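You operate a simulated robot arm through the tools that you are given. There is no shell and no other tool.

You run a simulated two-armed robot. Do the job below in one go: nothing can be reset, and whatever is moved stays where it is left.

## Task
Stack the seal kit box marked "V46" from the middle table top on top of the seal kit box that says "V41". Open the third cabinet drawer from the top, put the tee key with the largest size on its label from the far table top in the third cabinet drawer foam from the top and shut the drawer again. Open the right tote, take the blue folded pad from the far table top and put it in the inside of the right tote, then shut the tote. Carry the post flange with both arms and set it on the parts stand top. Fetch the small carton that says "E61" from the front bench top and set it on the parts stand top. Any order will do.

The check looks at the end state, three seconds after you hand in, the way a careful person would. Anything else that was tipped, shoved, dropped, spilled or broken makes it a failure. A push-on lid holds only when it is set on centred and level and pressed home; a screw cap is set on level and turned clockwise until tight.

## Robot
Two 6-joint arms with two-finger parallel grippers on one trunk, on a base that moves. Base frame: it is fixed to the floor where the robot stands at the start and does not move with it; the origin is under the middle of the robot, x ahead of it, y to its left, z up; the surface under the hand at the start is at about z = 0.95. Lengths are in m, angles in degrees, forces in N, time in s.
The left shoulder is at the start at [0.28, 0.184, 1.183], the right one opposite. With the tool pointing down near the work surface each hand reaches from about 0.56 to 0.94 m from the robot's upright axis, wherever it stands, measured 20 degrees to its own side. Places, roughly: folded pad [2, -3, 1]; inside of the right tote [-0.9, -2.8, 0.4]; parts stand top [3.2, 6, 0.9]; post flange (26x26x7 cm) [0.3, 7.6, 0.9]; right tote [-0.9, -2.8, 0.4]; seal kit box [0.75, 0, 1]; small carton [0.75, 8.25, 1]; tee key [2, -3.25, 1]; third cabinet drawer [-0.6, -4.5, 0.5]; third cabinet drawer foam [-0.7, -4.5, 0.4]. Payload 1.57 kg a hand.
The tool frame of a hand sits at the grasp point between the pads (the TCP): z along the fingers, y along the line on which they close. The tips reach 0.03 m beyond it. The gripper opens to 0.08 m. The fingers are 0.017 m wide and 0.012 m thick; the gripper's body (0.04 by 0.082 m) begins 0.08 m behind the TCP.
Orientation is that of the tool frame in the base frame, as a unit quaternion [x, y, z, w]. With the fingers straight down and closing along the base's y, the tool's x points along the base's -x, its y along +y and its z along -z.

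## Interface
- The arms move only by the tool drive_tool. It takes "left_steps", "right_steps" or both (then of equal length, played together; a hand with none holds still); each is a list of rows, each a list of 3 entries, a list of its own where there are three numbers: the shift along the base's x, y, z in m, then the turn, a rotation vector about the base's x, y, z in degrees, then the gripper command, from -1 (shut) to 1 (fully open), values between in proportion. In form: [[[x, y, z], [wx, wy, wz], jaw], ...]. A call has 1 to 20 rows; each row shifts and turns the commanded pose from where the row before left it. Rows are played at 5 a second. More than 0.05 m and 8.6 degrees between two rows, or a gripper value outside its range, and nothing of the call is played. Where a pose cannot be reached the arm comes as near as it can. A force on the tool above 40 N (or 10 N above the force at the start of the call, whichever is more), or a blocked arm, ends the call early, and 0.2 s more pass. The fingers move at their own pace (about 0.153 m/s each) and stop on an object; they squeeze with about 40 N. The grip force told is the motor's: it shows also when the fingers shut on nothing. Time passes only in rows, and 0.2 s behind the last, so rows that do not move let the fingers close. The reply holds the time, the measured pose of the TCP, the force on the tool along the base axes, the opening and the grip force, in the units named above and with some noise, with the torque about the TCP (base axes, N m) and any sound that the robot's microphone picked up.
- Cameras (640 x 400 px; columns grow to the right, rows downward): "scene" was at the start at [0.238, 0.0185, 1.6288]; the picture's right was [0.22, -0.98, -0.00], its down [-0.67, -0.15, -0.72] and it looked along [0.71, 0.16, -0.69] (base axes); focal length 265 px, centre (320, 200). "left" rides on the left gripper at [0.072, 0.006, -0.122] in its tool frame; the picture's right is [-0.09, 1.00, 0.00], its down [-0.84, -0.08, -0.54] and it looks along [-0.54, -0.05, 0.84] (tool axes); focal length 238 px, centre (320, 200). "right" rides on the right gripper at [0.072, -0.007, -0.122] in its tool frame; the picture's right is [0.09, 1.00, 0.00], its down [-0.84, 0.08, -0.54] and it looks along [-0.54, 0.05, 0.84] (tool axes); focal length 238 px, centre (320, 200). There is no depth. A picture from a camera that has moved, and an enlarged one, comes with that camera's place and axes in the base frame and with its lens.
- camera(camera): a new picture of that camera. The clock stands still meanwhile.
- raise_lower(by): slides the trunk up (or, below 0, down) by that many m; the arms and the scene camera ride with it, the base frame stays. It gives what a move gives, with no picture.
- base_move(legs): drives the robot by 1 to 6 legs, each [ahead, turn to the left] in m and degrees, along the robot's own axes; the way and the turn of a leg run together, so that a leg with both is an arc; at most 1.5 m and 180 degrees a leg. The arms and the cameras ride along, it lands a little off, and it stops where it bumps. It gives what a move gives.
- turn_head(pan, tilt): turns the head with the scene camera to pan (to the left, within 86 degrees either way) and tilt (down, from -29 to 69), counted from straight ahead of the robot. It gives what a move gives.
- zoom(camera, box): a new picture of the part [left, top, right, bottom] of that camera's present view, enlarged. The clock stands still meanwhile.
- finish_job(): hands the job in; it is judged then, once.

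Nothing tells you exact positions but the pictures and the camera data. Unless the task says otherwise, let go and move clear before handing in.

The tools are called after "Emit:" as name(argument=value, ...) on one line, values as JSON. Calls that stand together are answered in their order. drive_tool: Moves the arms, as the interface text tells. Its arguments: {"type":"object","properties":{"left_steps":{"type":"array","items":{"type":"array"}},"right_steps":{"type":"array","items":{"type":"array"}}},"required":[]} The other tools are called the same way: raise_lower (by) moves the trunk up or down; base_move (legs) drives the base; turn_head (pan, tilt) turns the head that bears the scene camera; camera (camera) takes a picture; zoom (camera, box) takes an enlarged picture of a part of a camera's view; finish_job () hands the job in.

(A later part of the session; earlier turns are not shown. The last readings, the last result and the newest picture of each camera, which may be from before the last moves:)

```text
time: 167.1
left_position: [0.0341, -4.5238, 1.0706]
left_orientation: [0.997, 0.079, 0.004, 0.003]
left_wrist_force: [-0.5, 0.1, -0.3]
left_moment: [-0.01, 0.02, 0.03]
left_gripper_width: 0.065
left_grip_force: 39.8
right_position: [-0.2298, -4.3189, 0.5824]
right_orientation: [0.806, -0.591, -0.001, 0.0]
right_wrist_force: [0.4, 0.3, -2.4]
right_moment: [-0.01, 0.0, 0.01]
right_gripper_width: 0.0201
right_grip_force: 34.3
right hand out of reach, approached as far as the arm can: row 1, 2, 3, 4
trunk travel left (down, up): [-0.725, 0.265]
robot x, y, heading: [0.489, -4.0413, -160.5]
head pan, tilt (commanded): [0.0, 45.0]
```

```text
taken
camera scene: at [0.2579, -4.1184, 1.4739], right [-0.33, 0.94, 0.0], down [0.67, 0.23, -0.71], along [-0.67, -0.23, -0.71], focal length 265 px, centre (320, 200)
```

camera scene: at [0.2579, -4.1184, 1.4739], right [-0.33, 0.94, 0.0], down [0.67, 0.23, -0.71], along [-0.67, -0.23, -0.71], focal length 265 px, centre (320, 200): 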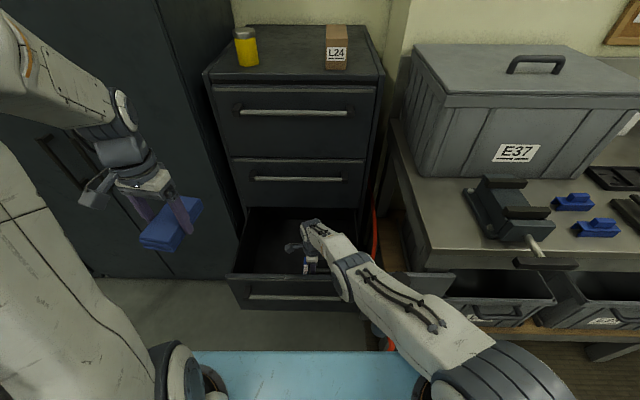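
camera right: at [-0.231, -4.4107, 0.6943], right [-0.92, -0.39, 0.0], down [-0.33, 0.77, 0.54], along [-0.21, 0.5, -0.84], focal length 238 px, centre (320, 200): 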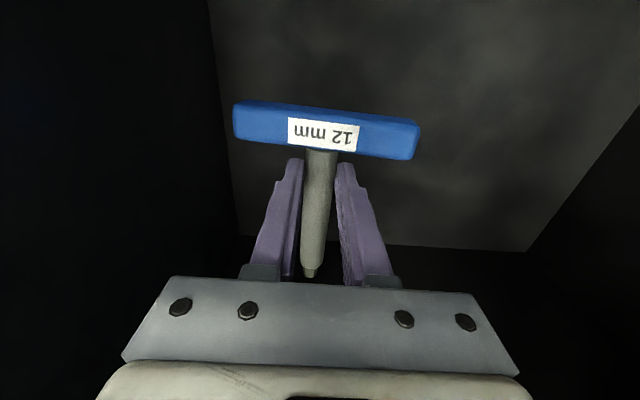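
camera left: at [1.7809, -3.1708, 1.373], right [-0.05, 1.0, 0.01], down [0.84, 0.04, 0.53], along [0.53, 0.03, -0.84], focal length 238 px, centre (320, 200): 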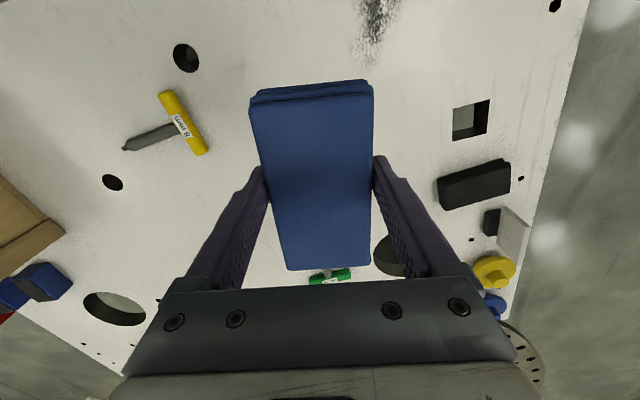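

That posture runs out of reach, so I need a better standing position. I'll lift the key clear and look at the floor around the base and hose first.

Emit:
drive_tool(right_steps=[[[0, 0, 0.04], [0, 0, 0], -1], [[0, 0, 0.04], [0, 0, 0], -1], [[0, 0, 0.04], [0, 0, 0], -1], [[0, 0, 0.04], [0, 0, 0], -1], [[0.02, 0.01, 0.04], [0, 0, 0], -1], [[0.02, 0.01, 0.04], [0, 0, 0], -1], [[0.02, 0.01, 0.04], [0, 0, 0], -1], [[0, 0, 0], [0, 0, 0], -1]])

Emit:
turn_head(pan=40, tilt=68)

Emit:
camera(camera="scene")

Emit:
turn_head(pan=0, tilt=69)

Emit:
camera(camera="scene")

```text
time: 168.9
left_position: [0.0337, -4.5228, 1.0695]
left_orientation: [0.997, 0.079, 0.004, 0.003]
left_wrist_force: [0.5, -0.1, -1.1]
left_moment: [0.01, -0.02, 0.03]
left_gripper_width: 0.0645
left_grip_force: 39.7
right_position: [-0.2764, -4.3872, 0.8175]
right_orientation: [0.806, -0.592, 0.0, -0.002]
right_wrist_force: [-0.5, 0.4, -2.9]
right_moment: [-0.01, 0.02, 0.02]
right_gripper_width: 0.0202
right_grip_force: 34.1
right hand out of reach, approached as far as the arm can: row 1, 2, 3, 4, 5, 6, 7
trunk travel left (down, up): [-0.725, 0.265]
robot x, y, heading: [0.4887, -4.0371, -160.7]
head pan, tilt (commanded): [0.0, 45.0]
```

```text
time: 170.0
left_position: [0.0345, -4.5222, 1.0705]
left_orientation: [0.997, 0.079, 0.004, 0.003]
left_wrist_force: [-0.4, -0.7, -0.1]
left_moment: [-0.02, -0.03, 0.03]
left_gripper_width: 0.0649
left_grip_force: 40.1
right_position: [-0.2764, -4.3876, 0.8172]
right_orientation: [0.806, -0.592, 0.001, -0.003]
right_wrist_force: [0.3, 0.9, -2.0]
right_moment: [0.01, -0.03, -0.01]
right_gripper_width: 0.0199
right_grip_force: 34.0
trunk travel left (down, up): [-0.725, 0.265]
robot x, y, heading: [0.4862, -4.0398, -160.9]
head pan, tilt (commanded): [40.0, 68.0]
```

```text
taken
camera scene: at [0.3056, -4.1405, 1.4458], right [-0.86, 0.51, 0.0], down [0.47, 0.8, -0.37], along [-0.19, -0.32, -0.93], focal length 265 px, centre (320, 200)
```

scene: 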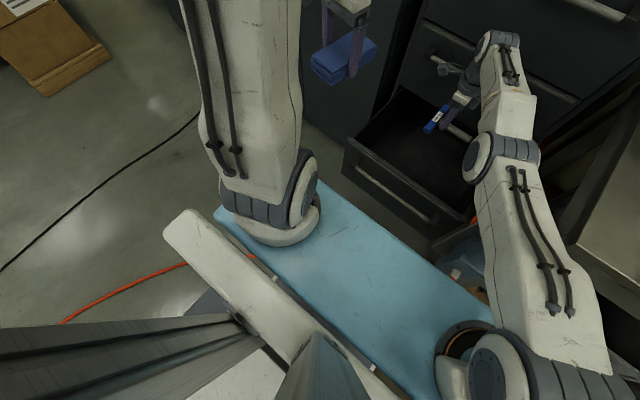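

```text
time: 171.0
left_position: [0.0349, -4.5229, 1.0703]
left_orientation: [0.997, 0.08, 0.004, 0.003]
left_wrist_force: [-0.5, -0.2, -1.1]
left_moment: [-0.01, 0.01, 0.0]
left_gripper_width: 0.0648
left_grip_force: 39.8
right_position: [-0.2752, -4.3887, 0.817]
right_orientation: [0.806, -0.592, 0.0, -0.001]
right_wrist_force: [-0.5, -0.1, -2.3]
right_moment: [0.0, -0.02, 0.02]
right_gripper_width: 0.0203
right_grip_force: 34.0
trunk travel left (down, up): [-0.725, 0.265]
robot x, y, heading: [0.4862, -4.0378, -160.7]
head pan, tilt (commanded): [0.0, 68.8]
```

```text
taken
camera scene: at [0.2819, -4.1101, 1.445], right [-0.33, 0.94, 0.0], down [0.88, 0.31, -0.36], along [-0.34, -0.12, -0.93], focal length 265 px, centre (320, 200)
```

scene: 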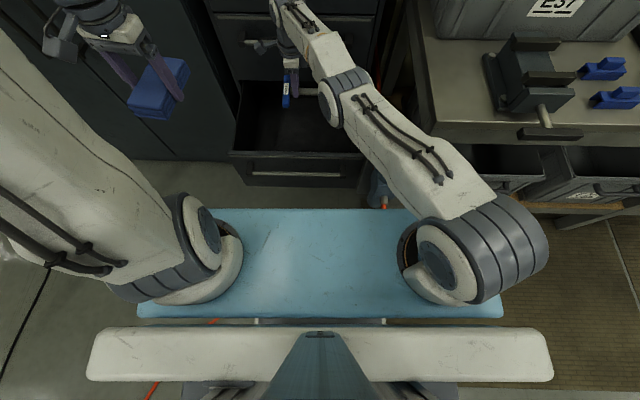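

Rotating the robot about 25° left on the spot (a heading I already used here without contact) brings the right shoulder nearer and keeps the arm away from the valve. I'll raise, turn, and look.

Emit:
raise_lower(by=0.1)

Emit:
base_move(legs=[[0, 24]])

Emit:
turn_head(pan=-20, tilt=50)

Emit:
camera(camera="scene")

```text
time: 172.4
left_position: [0.0333, -4.5232, 1.1698]
left_orientation: [0.997, 0.079, 0.003, 0.003]
left_wrist_force: [-0.2, -0.4, -0.1]
left_moment: [0.01, 0.02, 0.0]
left_gripper_width: 0.0649
left_grip_force: 40.1
right_position: [-0.2751, -4.3873, 0.9148]
right_orientation: [0.806, -0.591, 0.0, -0.001]
right_wrist_force: [-0.5, 0.3, -2.1]
right_moment: [-0.02, -0.02, -0.03]
right_gripper_width: 0.0204
right_grip_force: 33.7
trunk travel left (down, up): [-0.825, 0.165]
robot x, y, heading: [0.4891, -4.0414, -160.5]
head pan, tilt (commanded): [0.0, 68.8]
```

```text
time: 174.0
left_position: [0.2788, -4.6684, 1.1698]
left_orientation: [0.956, 0.292, 0.005, 0.003]
left_wrist_force: [0.0, -0.5, -0.8]
left_moment: [-0.01, -0.03, 0.0]
left_gripper_width: 0.0648
left_grip_force: 40.2
right_position: [-0.0599, -4.6775, 0.9159]
right_orientation: [0.915, -0.405, -0.001, -0.002]
right_wrist_force: [0.2, 0.2, -1.6]
right_moment: [-0.04, 0.01, -0.02]
right_gripper_width: 0.0201
right_grip_force: 34.2
trunk travel left (down, up): [-0.825, 0.165]
robot x, y, heading: [0.4898, -4.039, -135.9]
head pan, tilt (commanded): [0.0, 68.8]
```

```text
time: 174.9
left_position: [0.279, -4.6687, 1.17]
left_orientation: [0.956, 0.293, 0.005, 0.003]
left_wrist_force: [-0.5, -0.1, -0.7]
left_moment: [0.01, 0.01, 0.0]
left_gripper_width: 0.0649
left_grip_force: 40.1
right_position: [-0.0594, -4.6775, 0.9161]
right_orientation: [0.915, -0.404, -0.001, -0.002]
right_wrist_force: [-0.1, 0.1, -2.3]
right_moment: [0.02, 0.02, -0.03]
right_gripper_width: 0.0203
right_grip_force: 34.1
trunk travel left (down, up): [-0.825, 0.165]
robot x, y, heading: [0.4891, -4.0423, -135.7]
head pan, tilt (commanded): [-20.0, 50.0]
```

```text
taken
camera scene: at [0.3014, -4.1827, 1.5669], right [-0.41, 0.91, 0.0], down [0.7, 0.32, -0.64], along [-0.58, -0.26, -0.77], focal length 265 px, centre (320, 200)
```

scene: 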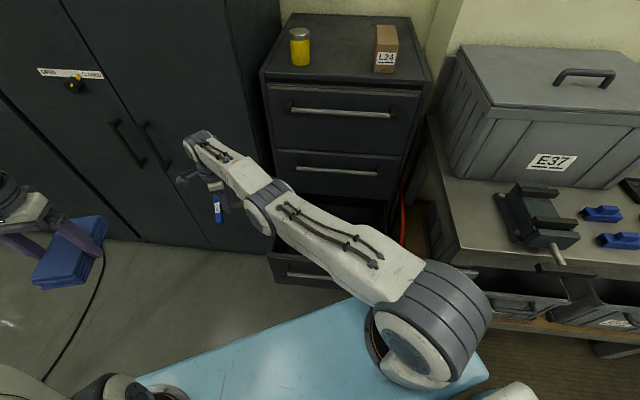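

Emit:
drive_tool(right_steps=[[[-0.026, 0.0403, -0.006], [0, 0, -3.05], -1], [[-0.026, 0.0403, -0.006], [0, 0, -3.05], -1], [[-0.026, 0.0403, -0.006], [0, 0, -3.05], -1], [[-0.026, 0.0403, -0.006], [0, 0, -3.05], -1], [[-0.026, 0.0403, -0.006], [0, 0, -3.05], -1], [[-0.026, 0.0403, -0.006], [0, 0, -3.05], -1], [[-0.026, 0.0403, -0.006], [0, 0, -3.05], -1], [[-0.026, 0.0403, -0.006], [0, 0, -3.05], -1], [[0, 0, 0], [0, 0, 0], -1]])

Emit:
raise_lower(by=-0.12)

Emit:
camera(camera="scene")

Emit:
camera(camera="right")

```text
time: 176.9
left_position: [0.2788, -4.6686, 1.1698]
left_orientation: [0.957, 0.292, 0.004, 0.002]
left_wrist_force: [0.1, -0.3, -0.6]
left_moment: [0.02, 0.01, -0.05]
left_gripper_width: 0.0649
left_grip_force: 40.5
right_position: [-0.3322, -4.4471, 0.8433]
right_orientation: [0.809, -0.588, 0.0, -0.002]
right_wrist_force: [-0.4, -0.1, -2.1]
right_moment: [0.02, 0.01, 0.02]
right_gripper_width: 0.0203
right_grip_force: 33.9
right hand out of reach, approached as far as the arm can: row 1, 2, 3, 4, 5, 6, 7
trunk travel left (down, up): [-0.825, 0.165]
robot x, y, heading: [0.4895, -4.0404, -135.3]
head pan, tilt (commanded): [-20.0, 50.0]
```

```text
time: 178.4
left_position: [0.279, -4.6694, 1.0497]
left_orientation: [0.956, 0.292, 0.004, 0.002]
left_wrist_force: [-0.4, 0.4, 0.5]
left_moment: [0.06, 0.04, -0.01]
left_gripper_width: 0.065
left_grip_force: 40.0
right_position: [-0.3314, -4.4476, 0.7218]
right_orientation: [0.808, -0.589, 0.001, -0.002]
right_wrist_force: [-0.3, -0.8, -2.5]
right_moment: [0.0, 0.0, 0.01]
right_gripper_width: 0.0203
right_grip_force: 34.2
trunk travel left (down, up): [-0.705, 0.285]
robot x, y, heading: [0.49, -4.037, -135.7]
head pan, tilt (commanded): [-20.0, 50.0]
```

```text
taken
camera scene: at [0.3021, -4.1833, 1.4471], right [-0.41, 0.91, 0.0], down [0.7, 0.32, -0.64], along [-0.59, -0.26, -0.77], focal length 265 px, centre (320, 200)
```

scene: 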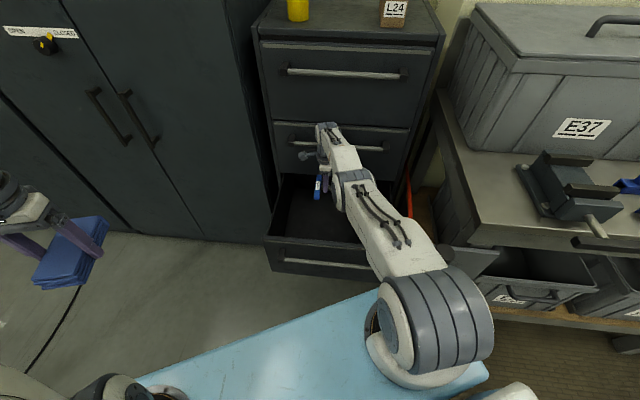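

```text
taken
camera right: at [-0.3042, -4.5149, 0.8466], right [-0.92, -0.39, 0.0], down [-0.33, 0.77, 0.54], along [-0.21, 0.5, -0.84], focal length 238 px, centre (320, 200)
```

right: 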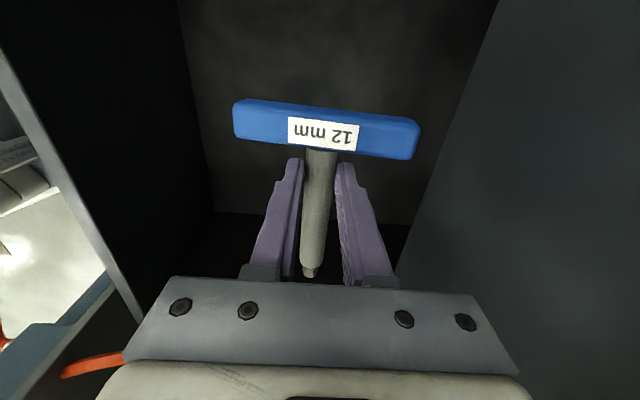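

The commanded pose had drifted during the out-of-reach rows, so the hand is a bit too deep. I'll bring it back to the middle of the exposed foam.

Emit:
drive_tool(right_steps=[[[0.0214, 0.0307, 0], [0, 0, 0], -1], [[0.0214, 0.0307, 0], [0, 0, 0], -1], [[0.0214, 0.0307, 0], [0, 0, 0], -1], [[0, 0, 0], [0, 0, 0], -1]])

Emit:
camera(camera="scene")

Emit:
camera(camera="right")

```text
time: 178.8
left_position: [0.2791, -4.6678, 1.0502]
left_orientation: [0.956, 0.292, 0.004, 0.002]
left_wrist_force: [-0.3, -0.2, -0.5]
left_moment: [-0.02, 0.01, -0.01]
left_gripper_width: 0.0651
left_grip_force: 40.3
right_position: [-0.349, -4.4535, 0.7299]
right_orientation: [0.807, -0.59, -0.009, 0.023]
right_wrist_force: [2.4, 6.0, -11.2]
right_moment: [-0.36, 0.0, -0.07]
right_gripper_width: 0.0202
right_grip_force: 33.4
right hand out of reach, approached as far as the arm can: row 1
trunk travel left (down, up): [-0.705, 0.285]
robot x, y, heading: [0.4875, -4.0406, -135.6]
head pan, tilt (commanded): [-20.0, 50.0]
stopped in row 1 (right hand): the force on the tool passed its limit at 151 N (the readings are from after the stop); the commanded pose is now the measured one
```

```text
taken
camera scene: at [0.3015, -4.1837, 1.4469], right [-0.41, 0.91, 0.0], down [0.7, 0.32, -0.64], along [-0.59, -0.26, -0.77], focal length 265 px, centre (320, 200)
```

scene: 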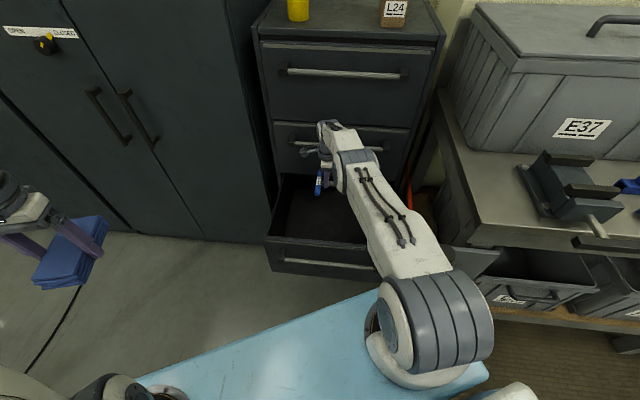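

```text
taken
camera right: at [-0.3152, -4.5156, 0.8536], right [-0.92, -0.39, 0.05], down [-0.3, 0.79, 0.53], along [-0.25, 0.48, -0.84], focal length 238 px, centre (320, 200)
```

right: 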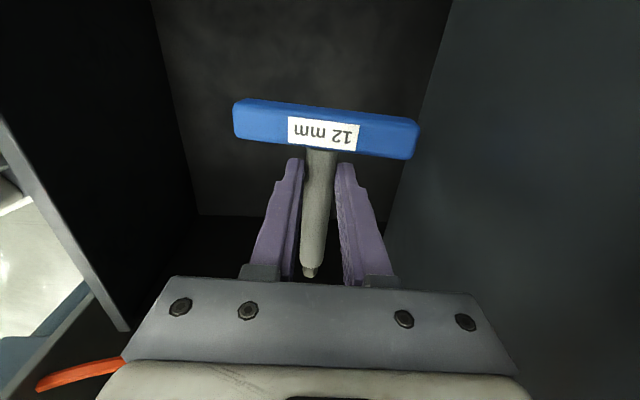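

The hand touched the drawer-two handle because the command was stale; it has now been reset to the measured pose. I'll back straight away from the cabinet face in small steps.

Emit:
drive_tool(right_steps=[[[0.0095, 0.0031, 0], [0, 0, 0], -1], [[0.0095, 0.0031, 0], [0, 0, 0], -1], [[0, 0, 0], [0, 0, 0], -1]])

```text
time: 179.6
left_position: [0.2788, -4.6696, 1.0508]
left_orientation: [0.956, 0.292, 0.004, 0.002]
left_wrist_force: [0.3, 0.3, -1.4]
left_moment: [0.0, 0.0, -0.03]
left_gripper_width: 0.0652
left_grip_force: 39.7
right_position: [-0.33, -4.4485, 0.7319]
right_orientation: [0.807, -0.59, -0.011, 0.027]
right_wrist_force: [-0.4, -0.6, -2.3]
right_moment: [-0.01, 0.01, 0.03]
right_gripper_width: 0.0203
right_grip_force: 33.8
trunk travel left (down, up): [-0.705, 0.285]
robot x, y, heading: [0.4944, -4.04, -135.8]
head pan, tilt (commanded): [-20.0, 50.0]
```

Emit:
drive_tool(right_steps=[[[0.016, 0.023, 0], [0.44, -0.71, 0], -1], [[0.016, 0.023, 0], [0.44, -0.71, 0], -1], [[0.016, 0.023, 0], [0.44, -0.71, 0], -1], [[0.015, 0.024, 0], [0.44, -0.71, 0], -1], [[0, 0, 0], [0, 0, 0], -1]])

Emit:
camera(camera="right")

Emit:
camera(camera="scene")

```text
time: 180.8
left_position: [0.2789, -4.6691, 1.0506]
left_orientation: [0.957, 0.292, 0.004, 0.003]
left_wrist_force: [-0.1, -0.3, -0.4]
left_moment: [-0.01, 0.01, 0.02]
left_gripper_width: 0.0649
left_grip_force: 39.8
right_position: [-0.269, -4.3515, 0.7354]
right_orientation: [0.807, -0.59, 0.001, 0.001]
right_wrist_force: [-0.1, -0.2, -2.1]
right_moment: [-0.02, 0.01, 0.02]
right_gripper_width: 0.0198
right_grip_force: 34.0
trunk travel left (down, up): [-0.705, 0.285]
robot x, y, heading: [0.4889, -4.0397, -135.6]
head pan, tilt (commanded): [-20.0, 50.0]
```

```text
taken
camera right: at [-0.2406, -4.4195, 0.8581], right [-0.92, -0.39, 0.0], down [-0.33, 0.77, 0.54], along [-0.21, 0.5, -0.84], focal length 238 px, centre (320, 200)
```

right: 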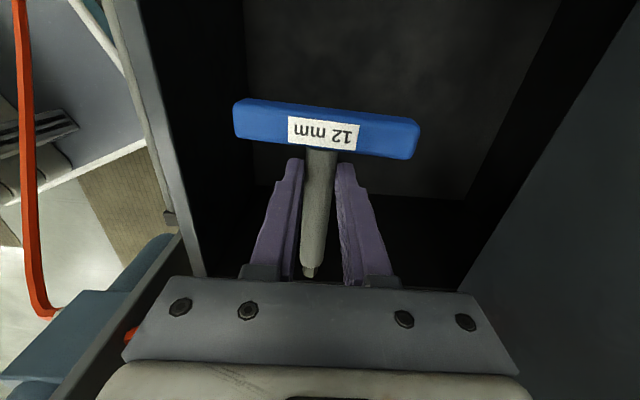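

```text
taken
camera scene: at [0.3026, -4.1839, 1.447], right [-0.41, 0.91, 0.0], down [0.7, 0.32, -0.64], along [-0.59, -0.26, -0.77], focal length 265 px, centre (320, 200)
```

scene: 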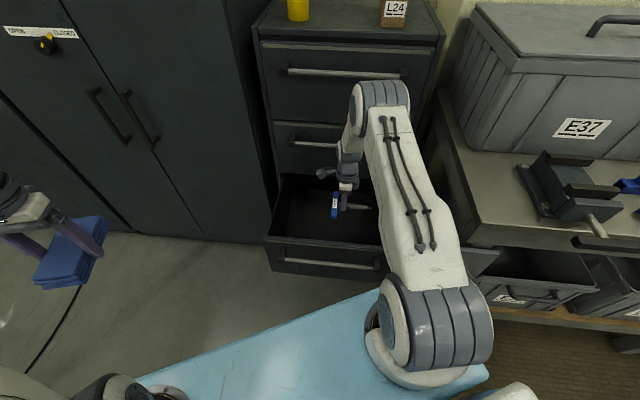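

The arm now has a comfortable raised elbow. I'll lower the trunk to bring the key down into the drawer.

Emit:
raise_lower(by=-0.15)

Emit:
camera(camera="scene")

Emit:
camera(camera="right")

```text
time: 182.5
left_position: [0.2782, -4.6681, 0.9019]
left_orientation: [0.957, 0.291, 0.005, 0.003]
left_wrist_force: [0.5, 1.0, -0.3]
left_moment: [-0.01, -0.06, -0.03]
left_gripper_width: 0.0647
left_grip_force: 40.3
right_position: [-0.2685, -4.353, 0.5849]
right_orientation: [0.807, -0.59, 0.001, 0.001]
right_wrist_force: [0.2, -0.5, -1.8]
right_moment: [0.02, -0.01, 0.0]
right_gripper_width: 0.0202
right_grip_force: 33.9
trunk travel left (down, up): [-0.555, 0.435]
robot x, y, heading: [0.4906, -4.0415, -135.7]
head pan, tilt (commanded): [-20.0, 50.0]
```

```text
taken
camera scene: at [0.303, -4.1844, 1.2971], right [-0.41, 0.91, 0.0], down [0.7, 0.32, -0.64], along [-0.59, -0.26, -0.77], focal length 265 px, centre (320, 200)
```

scene: 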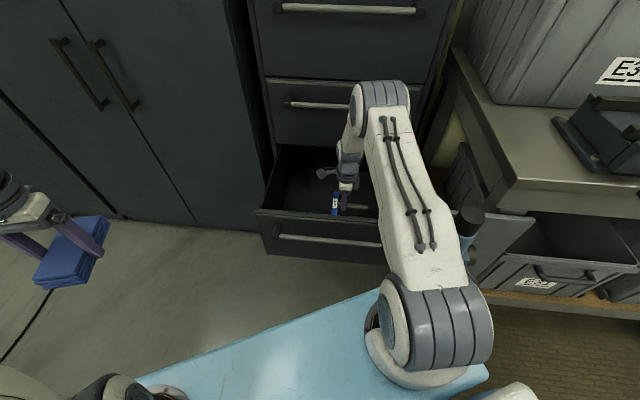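

```text
taken
camera right: at [-0.2406, -4.4198, 0.7081], right [-0.92, -0.39, 0.0], down [-0.33, 0.77, 0.54], along [-0.21, 0.5, -0.84], focal length 238 px, centre (320, 200)
```

right: 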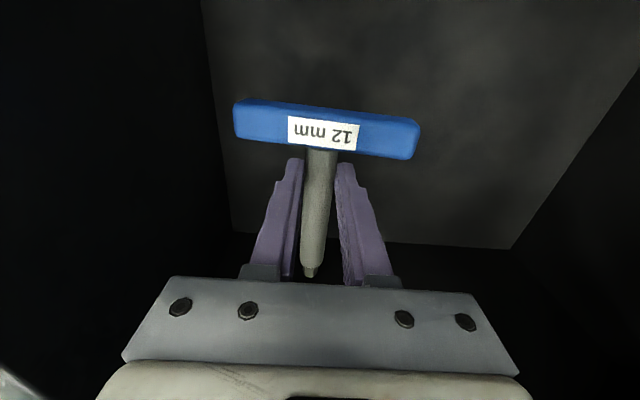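

The foam surface works out to about z 0.41. I'll lower the hand to just above it.

Emit:
drive_tool(right_steps=[[[0, 0, -0.03], [0, 0, 0], -1], [[0, 0, -0.03], [0, 0, 0], -1], [[0, 0, -0.03], [0, 0, 0], -1], [[0, 0, -0.02], [0, 0, 0], -1], [[0, 0, 0], [0, 0, 0], -1]])

Emit:
camera(camera="scene")

Emit:
camera(camera="right")

```text
time: 183.7
left_position: [0.2783, -4.6687, 0.8997]
left_orientation: [0.956, 0.292, 0.005, 0.003]
left_wrist_force: [-0.5, 0.0, -0.3]
left_moment: [-0.03, -0.01, 0.04]
left_gripper_width: 0.0647
left_grip_force: 39.8
right_position: [-0.2689, -4.3529, 0.4748]
right_orientation: [0.807, -0.59, 0.0, 0.001]
right_wrist_force: [0.6, -0.1, -1.1]
right_moment: [-0.01, 0.02, -0.02]
right_gripper_width: 0.0201
right_grip_force: 34.3
trunk travel left (down, up): [-0.555, 0.435]
robot x, y, heading: [0.4886, -4.0414, -135.7]
head pan, tilt (commanded): [-20.0, 50.0]
```

```text
taken
camera scene: at [0.3029, -4.1852, 1.297], right [-0.41, 0.91, 0.0], down [0.7, 0.32, -0.64], along [-0.59, -0.26, -0.77], focal length 265 px, centre (320, 200)
```

scene: 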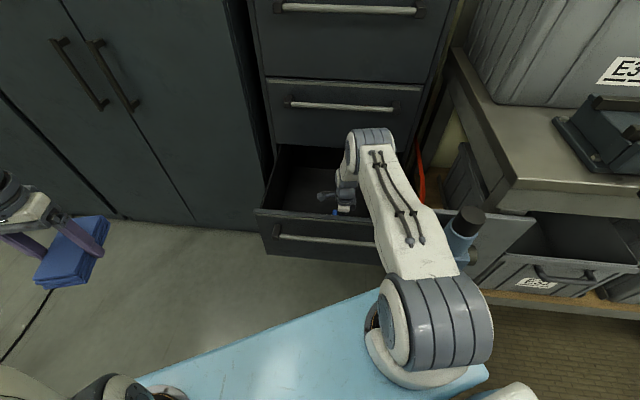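

```text
taken
camera right: at [-0.2413, -4.4192, 0.5981], right [-0.92, -0.39, 0.0], down [-0.33, 0.77, 0.54], along [-0.21, 0.5, -0.84], focal length 238 px, centre (320, 200)
```

right: 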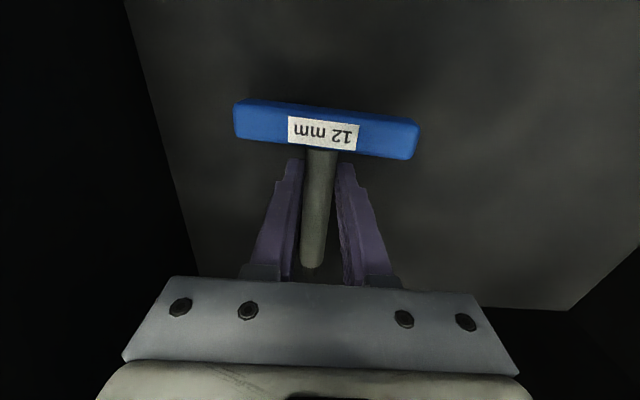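

Emit:
drive_tool(right_steps=[[[0, 0, -0.007], [0, 0, 0], -1], [[0, 0, -0.007], [0, 0, 0], -1], [[0, 0, -0.005], [0, 0, 0], -1], [[0, 0, 0], [0, 0, 0], -1]])

```text
time: 184.7
left_position: [0.2785, -4.67, 0.9007]
left_orientation: [0.956, 0.292, 0.004, 0.002]
left_wrist_force: [-0.5, -0.2, -1.0]
left_moment: [0.01, 0.02, 0.03]
left_gripper_width: 0.065
left_grip_force: 39.8
right_position: [-0.2678, -4.3534, 0.4552]
right_orientation: [0.808, -0.59, 0.002, 0.0]
right_wrist_force: [1.9, 1.1, -2.1]
right_moment: [0.01, -0.03, -0.24]
right_gripper_width: 0.019
right_grip_force: 33.7
trunk travel left (down, up): [-0.555, 0.435]
robot x, y, heading: [0.4862, -4.0385, -135.7]
head pan, tilt (commanded): [-20.0, 50.0]
```

Emit:
drive_tool(right_steps=[[[0, 0, -0.003], [0, 0, 0], -1], [[0, 0, -0.003], [0, 0, 0], -1], [[0, 0, 0], [0, 0, 0], -1]])

Emit:
camera(camera="right")

```text
time: 185.5
left_position: [0.2798, -4.6685, 0.9003]
left_orientation: [0.956, 0.292, 0.004, 0.002]
left_wrist_force: [0.2, -0.4, -0.1]
left_moment: [-0.03, -0.02, 0.03]
left_gripper_width: 0.0647
left_grip_force: 40.0
right_position: [-0.2698, -4.3537, 0.4528]
right_orientation: [0.807, -0.591, -0.001, 0.004]
right_wrist_force: [-6.5, 10.2, 27.9]
right_moment: [0.16, 0.16, 0.52]
right_gripper_width: 0.0199
right_grip_force: 34.1
trunk travel left (down, up): [-0.555, 0.435]
robot x, y, heading: [0.4964, -4.044, -135.9]
head pan, tilt (commanded): [-20.0, 50.0]
```

```text
taken
camera right: at [-0.2418, -4.4204, 0.5758], right [-0.92, -0.39, 0.01], down [-0.32, 0.78, 0.54], along [-0.22, 0.5, -0.84], focal length 238 px, centre (320, 200)
```

right: 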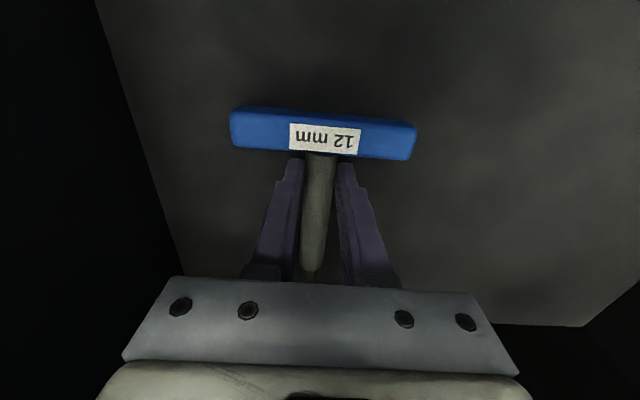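

The key is resting on the foam (28 N contact). I'll ease off, release it and lift straight up.

Emit:
drive_tool(right_steps=[[[0, 0, 0.003], [0, 0, 0], -1], [[0, 0, 0], [0, 0, 0], -0.2], [[0, 0, 0], [0, 0, 0], 0.4], [[0, 0, 0], [0, 0, 0], 0.4], [[0, 0, 0.015], [0, 0, 0], 0.4], [[0, 0, 0.03], [0, 0, 0], 0.4], [[0, 0, 0.035], [0, 0, 0], 0.4], [[0, 0, 0], [0, 0, 0], 0.4]])

Emit:
camera(camera="right")

```text
time: 187.3
left_position: [0.2774, -4.6691, 0.8998]
left_orientation: [0.957, 0.292, 0.004, 0.001]
left_wrist_force: [-0.4, -0.1, -0.2]
left_moment: [-0.02, -0.04, 0.04]
left_gripper_width: 0.0647
left_grip_force: 39.5
right_position: [-0.2687, -4.3535, 0.5342]
right_orientation: [0.807, -0.59, 0.0, 0.001]
right_wrist_force: [-0.1, -0.9, -0.2]
right_moment: [0.02, 0.01, 0.03]
right_gripper_width: 0.0561
right_grip_force: 0.1
trunk travel left (down, up): [-0.555, 0.435]
robot x, y, heading: [0.4902, -4.0421, -135.8]
head pan, tilt (commanded): [-20.0, 50.0]
```

```text
taken
camera right: at [-0.2412, -4.4202, 0.6572], right [-0.92, -0.39, 0.0], down [-0.33, 0.77, 0.54], along [-0.21, 0.5, -0.84], focal length 238 px, centre (320, 200)
```

right: 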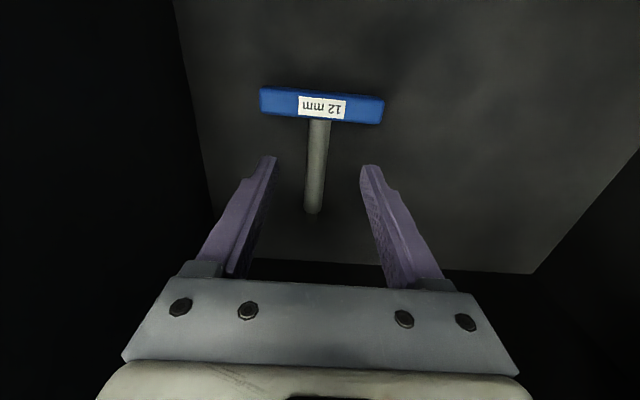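

The 12 mm key lies flat on the foam. I'll raise out of the drawer, close the jaws and draw the right hand back for shutting the drawer.

Emit:
raise_lower(by=0.32)

Emit:
drive_tool(right_steps=[[[0.017, 0.0165, 0.043], [0, 0, 0], 0], [[0.017, 0.0165, 0.043], [0, 0, 0], -1], [[0.017, 0.0165, 0.043], [0, 0, 0], -1], [[0.017, 0.0165, 0.043], [0, 0, 0], -1], [[0.017, 0.0165, 0.043], [0, 0, 0], -1], [[0.017, 0.0165, 0.043], [0, 0, 0], -1], [[0.017, 0.0165, 0.043], [0, 0, 0], -1], [[0.017, 0.0165, 0.043], [0, 0, 0], -1], [[0, 0, 0], [0, 0, 0], -1]])

Emit:
camera(camera="scene")

```text
time: 190.5
left_position: [0.2772, -4.67, 1.2201]
left_orientation: [0.957, 0.291, 0.005, 0.002]
left_wrist_force: [0.3, -0.2, -0.6]
left_moment: [0.0, 0.0, -0.03]
left_gripper_width: 0.0649
left_grip_force: 40.2
right_position: [-0.2689, -4.3533, 0.8534]
right_orientation: [0.807, -0.591, 0.001, 0.0]
right_wrist_force: [-0.2, -0.4, 0.2]
right_moment: [0.0, 0.02, 0.02]
right_gripper_width: 0.0558
right_grip_force: 0.0
trunk travel left (down, up): [-0.875, 0.115]
robot x, y, heading: [0.4883, -4.0468, -135.6]
head pan, tilt (commanded): [-20.0, 50.0]
```

```text
time: 192.5
left_position: [0.2772, -4.6701, 1.2207]
left_orientation: [0.957, 0.291, 0.005, 0.003]
left_wrist_force: [0.2, 0.1, -0.1]
left_moment: [-0.01, 0.02, 0.01]
left_gripper_width: 0.0651
left_grip_force: 40.2
right_position: [-0.1306, -4.2227, 1.1987]
right_orientation: [0.807, -0.59, 0.001, 0.0]
right_wrist_force: [0.1, 0.1, 0.0]
right_moment: [-0.02, 0.04, 0.0]
right_gripper_width: 0.0
right_grip_force: 21.2
trunk travel left (down, up): [-0.875, 0.115]
robot x, y, heading: [0.4928, -4.0454, -135.6]
head pan, tilt (commanded): [-20.0, 50.0]
```

```text
taken
camera scene: at [0.3045, -4.1881, 1.6171], right [-0.41, 0.91, 0.0], down [0.7, 0.32, -0.64], along [-0.59, -0.26, -0.77], focal length 265 px, centre (320, 200)
```

scene: 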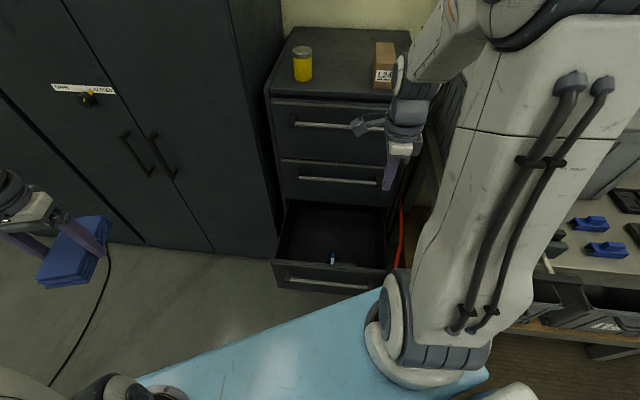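

Emit:
zoom(camera="scene", box=[260, 190, 420, 300])

```text
3.64 times, centred on (340, 245) of scene
camera zoom: at [0.3045, -4.1881, 1.6171], right [-0.41, 0.91, 0.0], down [0.7, 0.32, -0.64], along [-0.59, -0.26, -0.77], focal length 963 px, centre (247, 36)
```

zoom: 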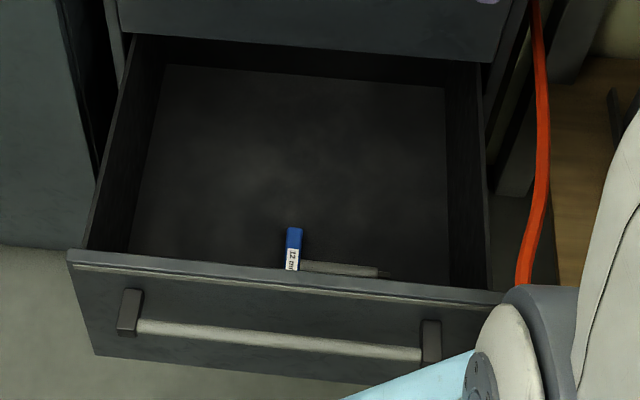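

The key sits well on the foam. I'll square up to the cabinet again and back off, so I can push the drawer shut with the right fist while driving forward.

Emit:
base_move(legs=[[0, -26.4], [-0.34, 0]])

Emit:
turn_head(pan=0, tilt=45)

Emit:
camera(camera="scene")

```text
time: 196.1
left_position: [0.335, -4.4018, 1.2208]
left_orientation: [0.998, 0.055, 0.005, 0.003]
left_wrist_force: [0.1, 1.0, -0.6]
left_moment: [-0.03, 0.01, 0.0]
left_gripper_width: 0.0647
left_grip_force: 39.7
right_position: [0.1814, -3.8155, 1.2008]
right_orientation: [-0.643, 0.766, -0.001, 0.0]
right_wrist_force: [-0.6, 0.1, 0.4]
right_moment: [-0.03, 0.0, 0.0]
right_gripper_width: 0.0
right_grip_force: 21.1
trunk travel left (down, up): [-0.875, 0.115]
robot x, y, heading: [0.813, -3.9412, -163.5]
head pan, tilt (commanded): [-20.0, 50.0]
```

```text
time: 196.9
left_position: [0.3384, -4.402, 1.2238]
left_orientation: [0.999, 0.054, 0.002, 0.004]
left_wrist_force: [0.5, -0.3, -1.8]
left_moment: [0.01, 0.02, -0.01]
left_gripper_width: 0.0649
left_grip_force: 39.7
right_position: [0.1861, -3.8147, 1.2012]
right_orientation: [-0.642, 0.767, -0.001, -0.002]
right_wrist_force: [-0.7, -0.2, 0.0]
right_moment: [-0.01, 0.02, 0.01]
right_gripper_width: 0.0
right_grip_force: 21.2
trunk travel left (down, up): [-0.875, 0.115]
robot x, y, heading: [0.812, -3.9431, -163.6]
head pan, tilt (commanded): [0.0, 45.0]
```

```text
taken
camera scene: at [0.5718, -4.012, 1.6242], right [-0.28, 0.96, 0.0], down [0.68, 0.2, -0.7], along [-0.68, -0.2, -0.71], focal length 265 px, centre (320, 200)
```

scene: 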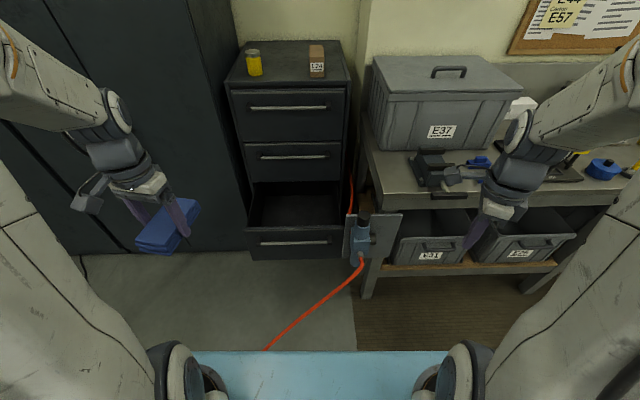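

I'll lower the trunk and bring the right fist around to point level at the drawer front, just below its handle.

Emit:
base_move(legs=[[0, 1.6]])

Emit:
raise_lower(by=-0.4)

Emit:
drive_tool(right_steps=[[[0.0133, -0.041, 0], [0, 0, 3.5], -1], [[0.0133, -0.041, 0], [0, 0, 3.5], -1], [[0.0133, -0.041, 0], [0, 0, 3.5], -1], [[0.0133, -0.041, 0], [0, 0, 3.5], -1], [[0.0133, -0.041, 0], [0, 0, 3.5], -1], [[0.0133, -0.041, 0], [0, 0, 3.5], -1], [[0.0133, -0.041, 0], [0, 0, 3.5], -1], [[0.0133, -0.041, 0], [0, 0, 3.5], -1], [[0, 0, 0], [0, 0, 0], -1]])

```text
time: 197.7
left_position: [0.3528, -4.4146, 1.2232]
left_orientation: [0.998, 0.067, 0.001, 0.004]
left_wrist_force: [-0.2, -0.3, -0.3]
left_moment: [0.01, 0.02, -0.02]
left_gripper_width: 0.0649
left_grip_force: 40.4
right_position: [0.1832, -3.8325, 1.202]
right_orientation: [-0.653, 0.757, 0.0, -0.003]
right_wrist_force: [0.1, 0.5, -0.5]
right_moment: [-0.02, 0.01, 0.02]
right_gripper_width: 0.0
right_grip_force: 21.5
trunk travel left (down, up): [-0.875, 0.115]
robot x, y, heading: [0.8138, -3.9428, -161.9]
head pan, tilt (commanded): [0.0, 45.0]
```

```text
time: 201.5
left_position: [0.3587, -4.4129, 0.8257]
left_orientation: [0.998, 0.068, 0.0, 0.005]
left_wrist_force: [-0.1, -0.1, -1.0]
left_moment: [0.01, -0.01, 0.02]
left_gripper_width: 0.0647
left_grip_force: 39.7
right_position: [0.1874, -3.8306, 0.8034]
right_orientation: [-0.654, 0.757, 0.0, -0.004]
right_wrist_force: [-0.2, -0.7, 0.0]
right_moment: [-0.01, 0.01, 0.03]
right_gripper_width: 0.0
right_grip_force: 21.1
trunk travel left (down, up): [-0.475, 0.515]
robot x, y, heading: [0.8111, -3.9411, -162.2]
head pan, tilt (commanded): [0.0, 45.0]
```

```text
time: 203.5
left_position: [0.3592, -4.4138, 0.826]
left_orientation: [0.998, 0.069, 0.0, 0.005]
left_wrist_force: [1.0, 0.5, -0.8]
left_moment: [0.0, -0.02, 0.01]
left_gripper_width: 0.0647
left_grip_force: 39.9
right_position: [0.2927, -4.1611, 0.8048]
right_orientation: [0.817, -0.577, 0.0, 0.005]
right_wrist_force: [0.0, -0.1, -1.6]
right_moment: [0.0, 0.0, 0.02]
right_gripper_width: 0.0001
right_grip_force: 21.0
trunk travel left (down, up): [-0.475, 0.515]
robot x, y, heading: [0.8143, -3.9421, -161.7]
head pan, tilt (commanded): [0.0, 45.0]
```

Emit:
drive_tool(right_steps=[[[-0.0213, -0.0069, -0.0227], [-2.53, 7.78, 0], -1], [[-0.0213, -0.0069, -0.0227], [-2.53, 7.78, 0], -1], [[-0.0213, -0.0069, -0.0227], [-2.53, 7.78, 0], -1], [[-0.0213, -0.0069, -0.0227], [-2.53, 7.78, 0], -1], [[-0.0213, -0.0069, -0.0227], [-2.53, 7.78, 0], -1], [[-0.0213, -0.0069, -0.0227], [-2.53, 7.78, 0], -1], [[-0.0213, -0.0069, -0.0227], [-2.53, 7.78, 0], -1], [[-0.0213, -0.0069, -0.0227], [-2.53, 7.78, 0], -1], [[-0.0213, -0.0069, -0.0227], [-2.53, 7.78, 0], -1], [[-0.0213, -0.0069, -0.0227], [-2.53, 7.78, 0], -1], [[-0.0213, -0.0069, -0.0227], [-2.53, 7.78, 0], -1], [[0, 0, 0], [0, 0, 0], -1]], left_steps=[[[0.004, -0.01, 0.005], [0, 0, 0], -1], [[0.004, -0.01, 0.005], [0, 0, 0], -1], [[0.004, -0.01, 0.005], [0, 0, 0], -1], [[0.004, -0.01, 0.005], [0, 0, 0], -1], [[0.004, -0.01, 0.005], [0, 0, 0], -1], [[0.004, -0.01, 0.005], [0, 0, 0], -1], [[0, 0, 0], [0, 0, 0], -1], [[0, 0, 0], [0, 0, 0], -1], [[0, 0, 0], [0, 0, 0], -1], [[0, 0, 0], [0, 0, 0], -1], [[0, 0, 0], [0, 0, 0], -1], [[0, 0, 0], [0, 0, 0], -1]])

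Emit:
camera(camera="right")

Emit:
camera(camera="scene")

```text
time: 206.1
left_position: [0.3802, -4.4726, 0.8576]
left_orientation: [0.998, 0.068, 0.0, 0.004]
left_wrist_force: [0.4, 0.4, -1.0]
left_moment: [0.04, 0.05, -0.03]
left_gripper_width: 0.065
left_grip_force: 40.2
right_position: [-0.1607, -4.3711, 0.8534]
right_orientation: [0.605, -0.423, -0.402, 0.541]
right_wrist_force: [0.6, 0.3, -0.5]
right_moment: [0.0, 0.03, -0.02]
right_gripper_width: 0.0
right_grip_force: 21.3
right hand out of reach, approached as far as the arm can: row 3, 4, 5, 6, 7, 8, 9, 11
trunk travel left (down, up): [-0.475, 0.515]
robot x, y, heading: [0.817, -3.9461, -162.1]
head pan, tilt (commanded): [0.0, 45.0]
```

```text
taken
camera right: at [-0.0216, -4.4003, 0.8566], right [-0.05, -0.14, 0.99], down [0.24, 0.96, 0.15], along [-0.97, 0.24, -0.01], focal length 238 px, centre (320, 200)
```

right: 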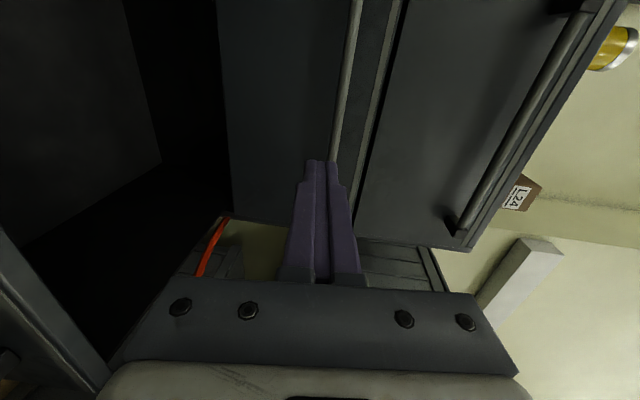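

```text
taken
camera scene: at [0.5758, -4.0184, 1.2241], right [-0.31, 0.95, 0.0], down [0.68, 0.22, -0.7], along [-0.67, -0.22, -0.71], focal length 265 px, centre (320, 200)
```

scene: 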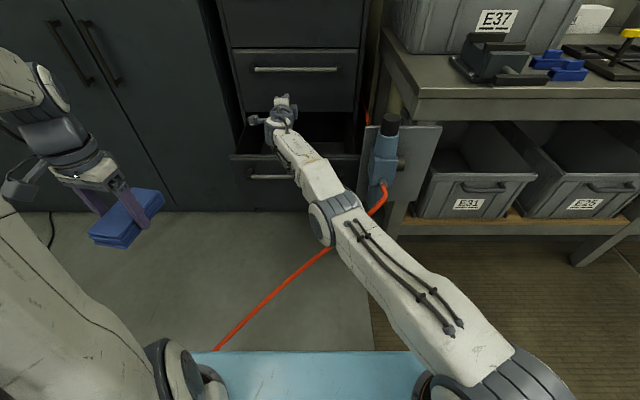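

The right wrist doesn't like that roll direction and the arm stretched out straight. I'll reverse those rows step by step to bring it back, checking as I go.

Emit:
drive_tool(right_steps=[[[0.0213, 0.0069, 0.0227], [2.53, -7.78, 0], -1], [[0.0213, 0.0069, 0.0227], [2.53, -7.78, 0], -1], [[0, 0, 0], [0, 0, 0], -1]])

Emit:
camera(camera="scene")

```text
time: 206.9
left_position: [0.3801, -4.4717, 0.8576]
left_orientation: [0.998, 0.069, -0.001, 0.004]
left_wrist_force: [-0.8, 0.2, -1.5]
left_moment: [-0.03, -0.02, 0.0]
left_gripper_width: 0.0651
left_grip_force: 39.6
right_position: [-0.1289, -4.3697, 0.9006]
right_orientation: [0.677, -0.476, -0.334, 0.451]
right_wrist_force: [-0.5, -0.1, -0.9]
right_moment: [-0.04, 0.0, 0.01]
right_gripper_width: 0.0001
right_grip_force: 21.2
right hand out of reach, approached as far as the arm can: row 1, 2
trunk travel left (down, up): [-0.475, 0.515]
robot x, y, heading: [0.8185, -3.9413, -162.0]
head pan, tilt (commanded): [0.0, 45.0]
```

```text
taken
camera scene: at [0.5758, -4.0184, 1.2241], right [-0.31, 0.95, 0.0], down [0.68, 0.22, -0.7], along [-0.67, -0.22, -0.71], focal length 265 px, centre (320, 200)
```

scene: 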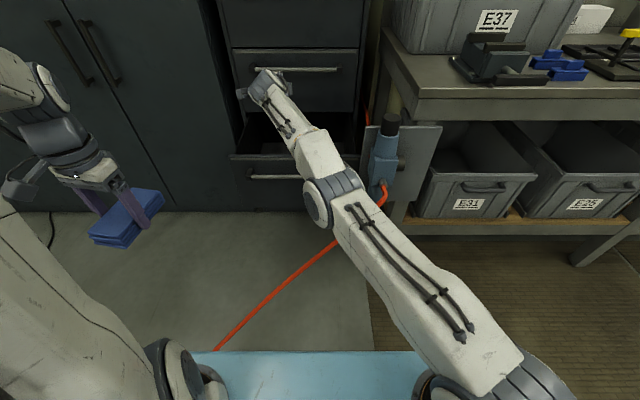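

Emit:
drive_tool(right_steps=[[[0.0213, 0.0069, 0.0227], [2.53, -7.78, 0], -1], [[0.0213, 0.0069, 0.0227], [2.53, -7.78, 0], -1], [[0.0213, 0.0069, 0.0227], [2.53, -7.78, 0], -1], [[0.0213, 0.0069, 0.0227], [2.53, -7.78, 0], -1], [[0, 0, 0], [0, 0, 0], -1]])

Emit:
camera(camera="scene")

```text
time: 208.1
left_position: [0.3804, -4.472, 0.8554]
left_orientation: [0.998, 0.069, 0.0, 0.004]
left_wrist_force: [-0.4, 1.0, -0.9]
left_moment: [0.0, -0.02, -0.01]
left_gripper_width: 0.0651
left_grip_force: 39.9
right_position: [-0.0203, -4.3218, 0.9678]
right_orientation: [0.773, -0.543, -0.194, 0.266]
right_wrist_force: [-0.1, -0.8, 0.1]
right_moment: [0.01, -0.01, 0.01]
right_gripper_width: 0.0001
right_grip_force: 21.5
right hand out of reach, approached as far as the arm can: row 2, 3, 4
trunk travel left (down, up): [-0.475, 0.515]
robot x, y, heading: [0.8134, -3.9443, -162.0]
head pan, tilt (commanded): [0.0, 45.0]
```

```text
taken
camera scene: at [0.5757, -4.0184, 1.2241], right [-0.31, 0.95, 0.0], down [0.68, 0.22, -0.7], along [-0.67, -0.22, -0.71], focal length 265 px, centre (320, 200)
```

scene: 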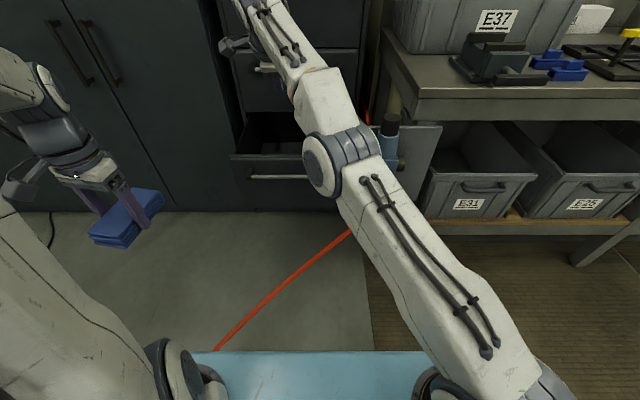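

Emit:
drive_tool(right_steps=[[[0.0213, 0.0069, 0.0227], [2.53, -7.78, 0], -1], [[0.0213, 0.0069, 0.0227], [2.53, -7.78, 0], -1], [[0.0213, 0.0069, 0.0227], [2.53, -7.78, 0], -1], [[0.0213, 0.0069, 0.0227], [2.53, -7.78, 0], -1], [[0.0213, 0.0069, 0.0227], [2.53, -7.78, 0], -1], [[0, 0, 0], [0, 0, 0], -1]])

Emit:
camera(camera="scene")

```text
time: 209.5
left_position: [0.3814, -4.4722, 0.8565]
left_orientation: [0.998, 0.07, 0.001, 0.005]
left_wrist_force: [0.4, 0.1, -0.9]
left_moment: [-0.01, 0.0, -0.01]
left_gripper_width: 0.0651
left_grip_force: 39.9
right_position: [0.1385, -4.2283, 0.9848]
right_orientation: [0.817, -0.576, 0.025, -0.026]
right_wrist_force: [0.6, -0.3, 0.0]
right_moment: [0.0, -0.02, 0.02]
right_gripper_width: 0.0
right_grip_force: 21.3
right hand out of reach, approached as far as the arm can: row 1, 2, 3, 4, 5
trunk travel left (down, up): [-0.475, 0.515]
robot x, y, heading: [0.8115, -3.9455, -162.0]
head pan, tilt (commanded): [0.0, 45.0]
```

```text
taken
camera scene: at [0.576, -4.0181, 1.2242], right [-0.31, 0.95, 0.0], down [0.68, 0.22, -0.7], along [-0.67, -0.22, -0.71], focal length 265 px, centre (320, 200)
```

scene: 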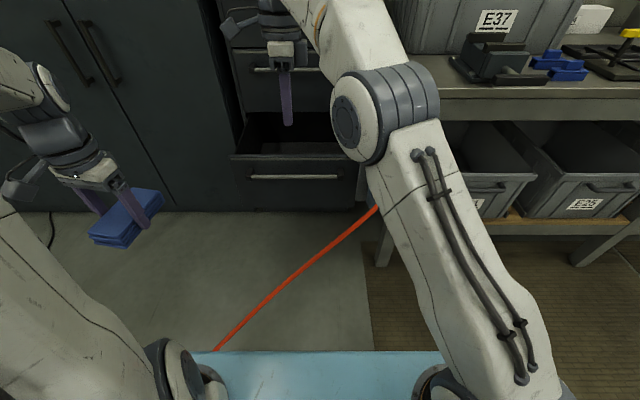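

The hand points down again but sits away from its commanded pose. I'll move the command toward where the hand actually is, so the two agree.

Emit:
drive_tool(right_steps=[[[-0.03, -0.0134, 0.036], [0, 0, 0], -1], [[-0.03, -0.0134, 0.036], [0, 0, 0], -1], [[-0.03, -0.0134, 0.036], [0, 0, 0], -1], [[-0.03, -0.0134, 0.036], [0, 0, 0], -1], [[-0.03, -0.0134, 0.036], [0, 0, 0], -1], [[0, 0, 0], [0, 0, 0], -1]])

Emit:
camera(camera="scene")

```text
time: 210.9
left_position: [0.3806, -4.4727, 0.8571]
left_orientation: [0.998, 0.069, 0.001, 0.005]
left_wrist_force: [0.4, -0.8, 0.2]
left_moment: [-0.01, -0.01, -0.03]
left_gripper_width: 0.0651
left_grip_force: 39.6
right_position: [0.1307, -4.1933, 1.0093]
right_orientation: [0.816, -0.577, 0.03, -0.033]
right_wrist_force: [-0.3, -0.6, 1.1]
right_moment: [0.02, 0.02, 0.01]
right_gripper_width: 0.0
right_grip_force: 21.4
right hand out of reach, approached as far as the arm can: row 1, 2, 3, 4, 5
trunk travel left (down, up): [-0.475, 0.515]
robot x, y, heading: [0.8151, -3.9397, -162.0]
head pan, tilt (commanded): [0.0, 45.0]
```

```text
taken
camera scene: at [0.5758, -4.0184, 1.2241], right [-0.31, 0.95, 0.0], down [0.68, 0.22, -0.7], along [-0.67, -0.22, -0.71], focal length 265 px, centre (320, 200)
```

scene: 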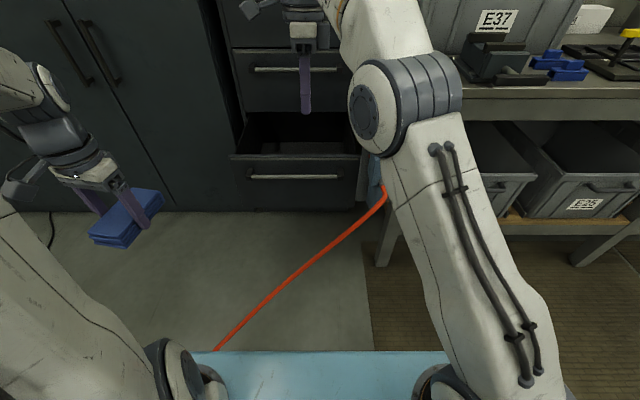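

The wrist roll is likely at its limit with this yaw. I'll turn the hand back to its neutral yaw, which should free it.

Emit:
drive_tool(right_steps=[[[0, 0, 0], [0, 0, 8.2], -1], [[0, 0, 0], [0, 0, 8.2], -1], [[0, 0, 0], [0, 0, 8.2], -1], [[0, 0, 0], [0, 0, 8.2], -1], [[0, 0, 0], [0, 0, 8.2], -1], [[0, 0, 0], [0, 0, 8.2], -1], [[0, 0, 0], [0, 0, 8.2], -1], [[0, 0, 0], [0, 0, 8.2], -1], [[0, 0, 0], [0, 0, 8.2], -1], [[0, 0, 0], [0, 0, 8.2], -1], [[0, 0, 0], [0, 0, 8.2], -1], [[0, 0, 0], [0, 0, 0], -1]])

Emit:
camera(camera="scene")

```text
time: 213.5
left_position: [0.3807, -4.4729, 0.8556]
left_orientation: [0.998, 0.069, 0.0, 0.004]
left_wrist_force: [-0.1, -0.8, -1.3]
left_moment: [0.04, 0.01, -0.02]
left_gripper_width: 0.065
left_grip_force: 40.4
right_position: [0.1319, -4.1924, 1.0122]
right_orientation: [0.984, 0.173, -0.003, -0.045]
right_wrist_force: [0.7, 0.0, 0.4]
right_moment: [0.02, 0.0, 0.0]
right_gripper_width: 0.0001
right_grip_force: 21.3
trunk travel left (down, up): [-0.475, 0.515]
robot x, y, heading: [0.8152, -3.9439, -162.2]
head pan, tilt (commanded): [0.0, 45.0]
```

```text
taken
camera scene: at [0.5758, -4.0184, 1.2241], right [-0.31, 0.95, 0.0], down [0.68, 0.22, -0.7], along [-0.67, -0.22, -0.71], focal length 265 px, centre (320, 200)
```

scene: 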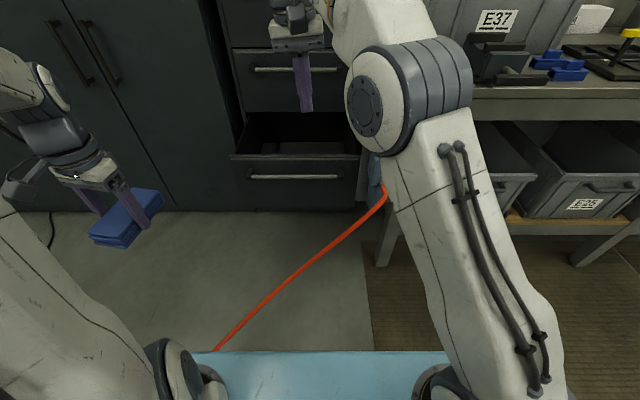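

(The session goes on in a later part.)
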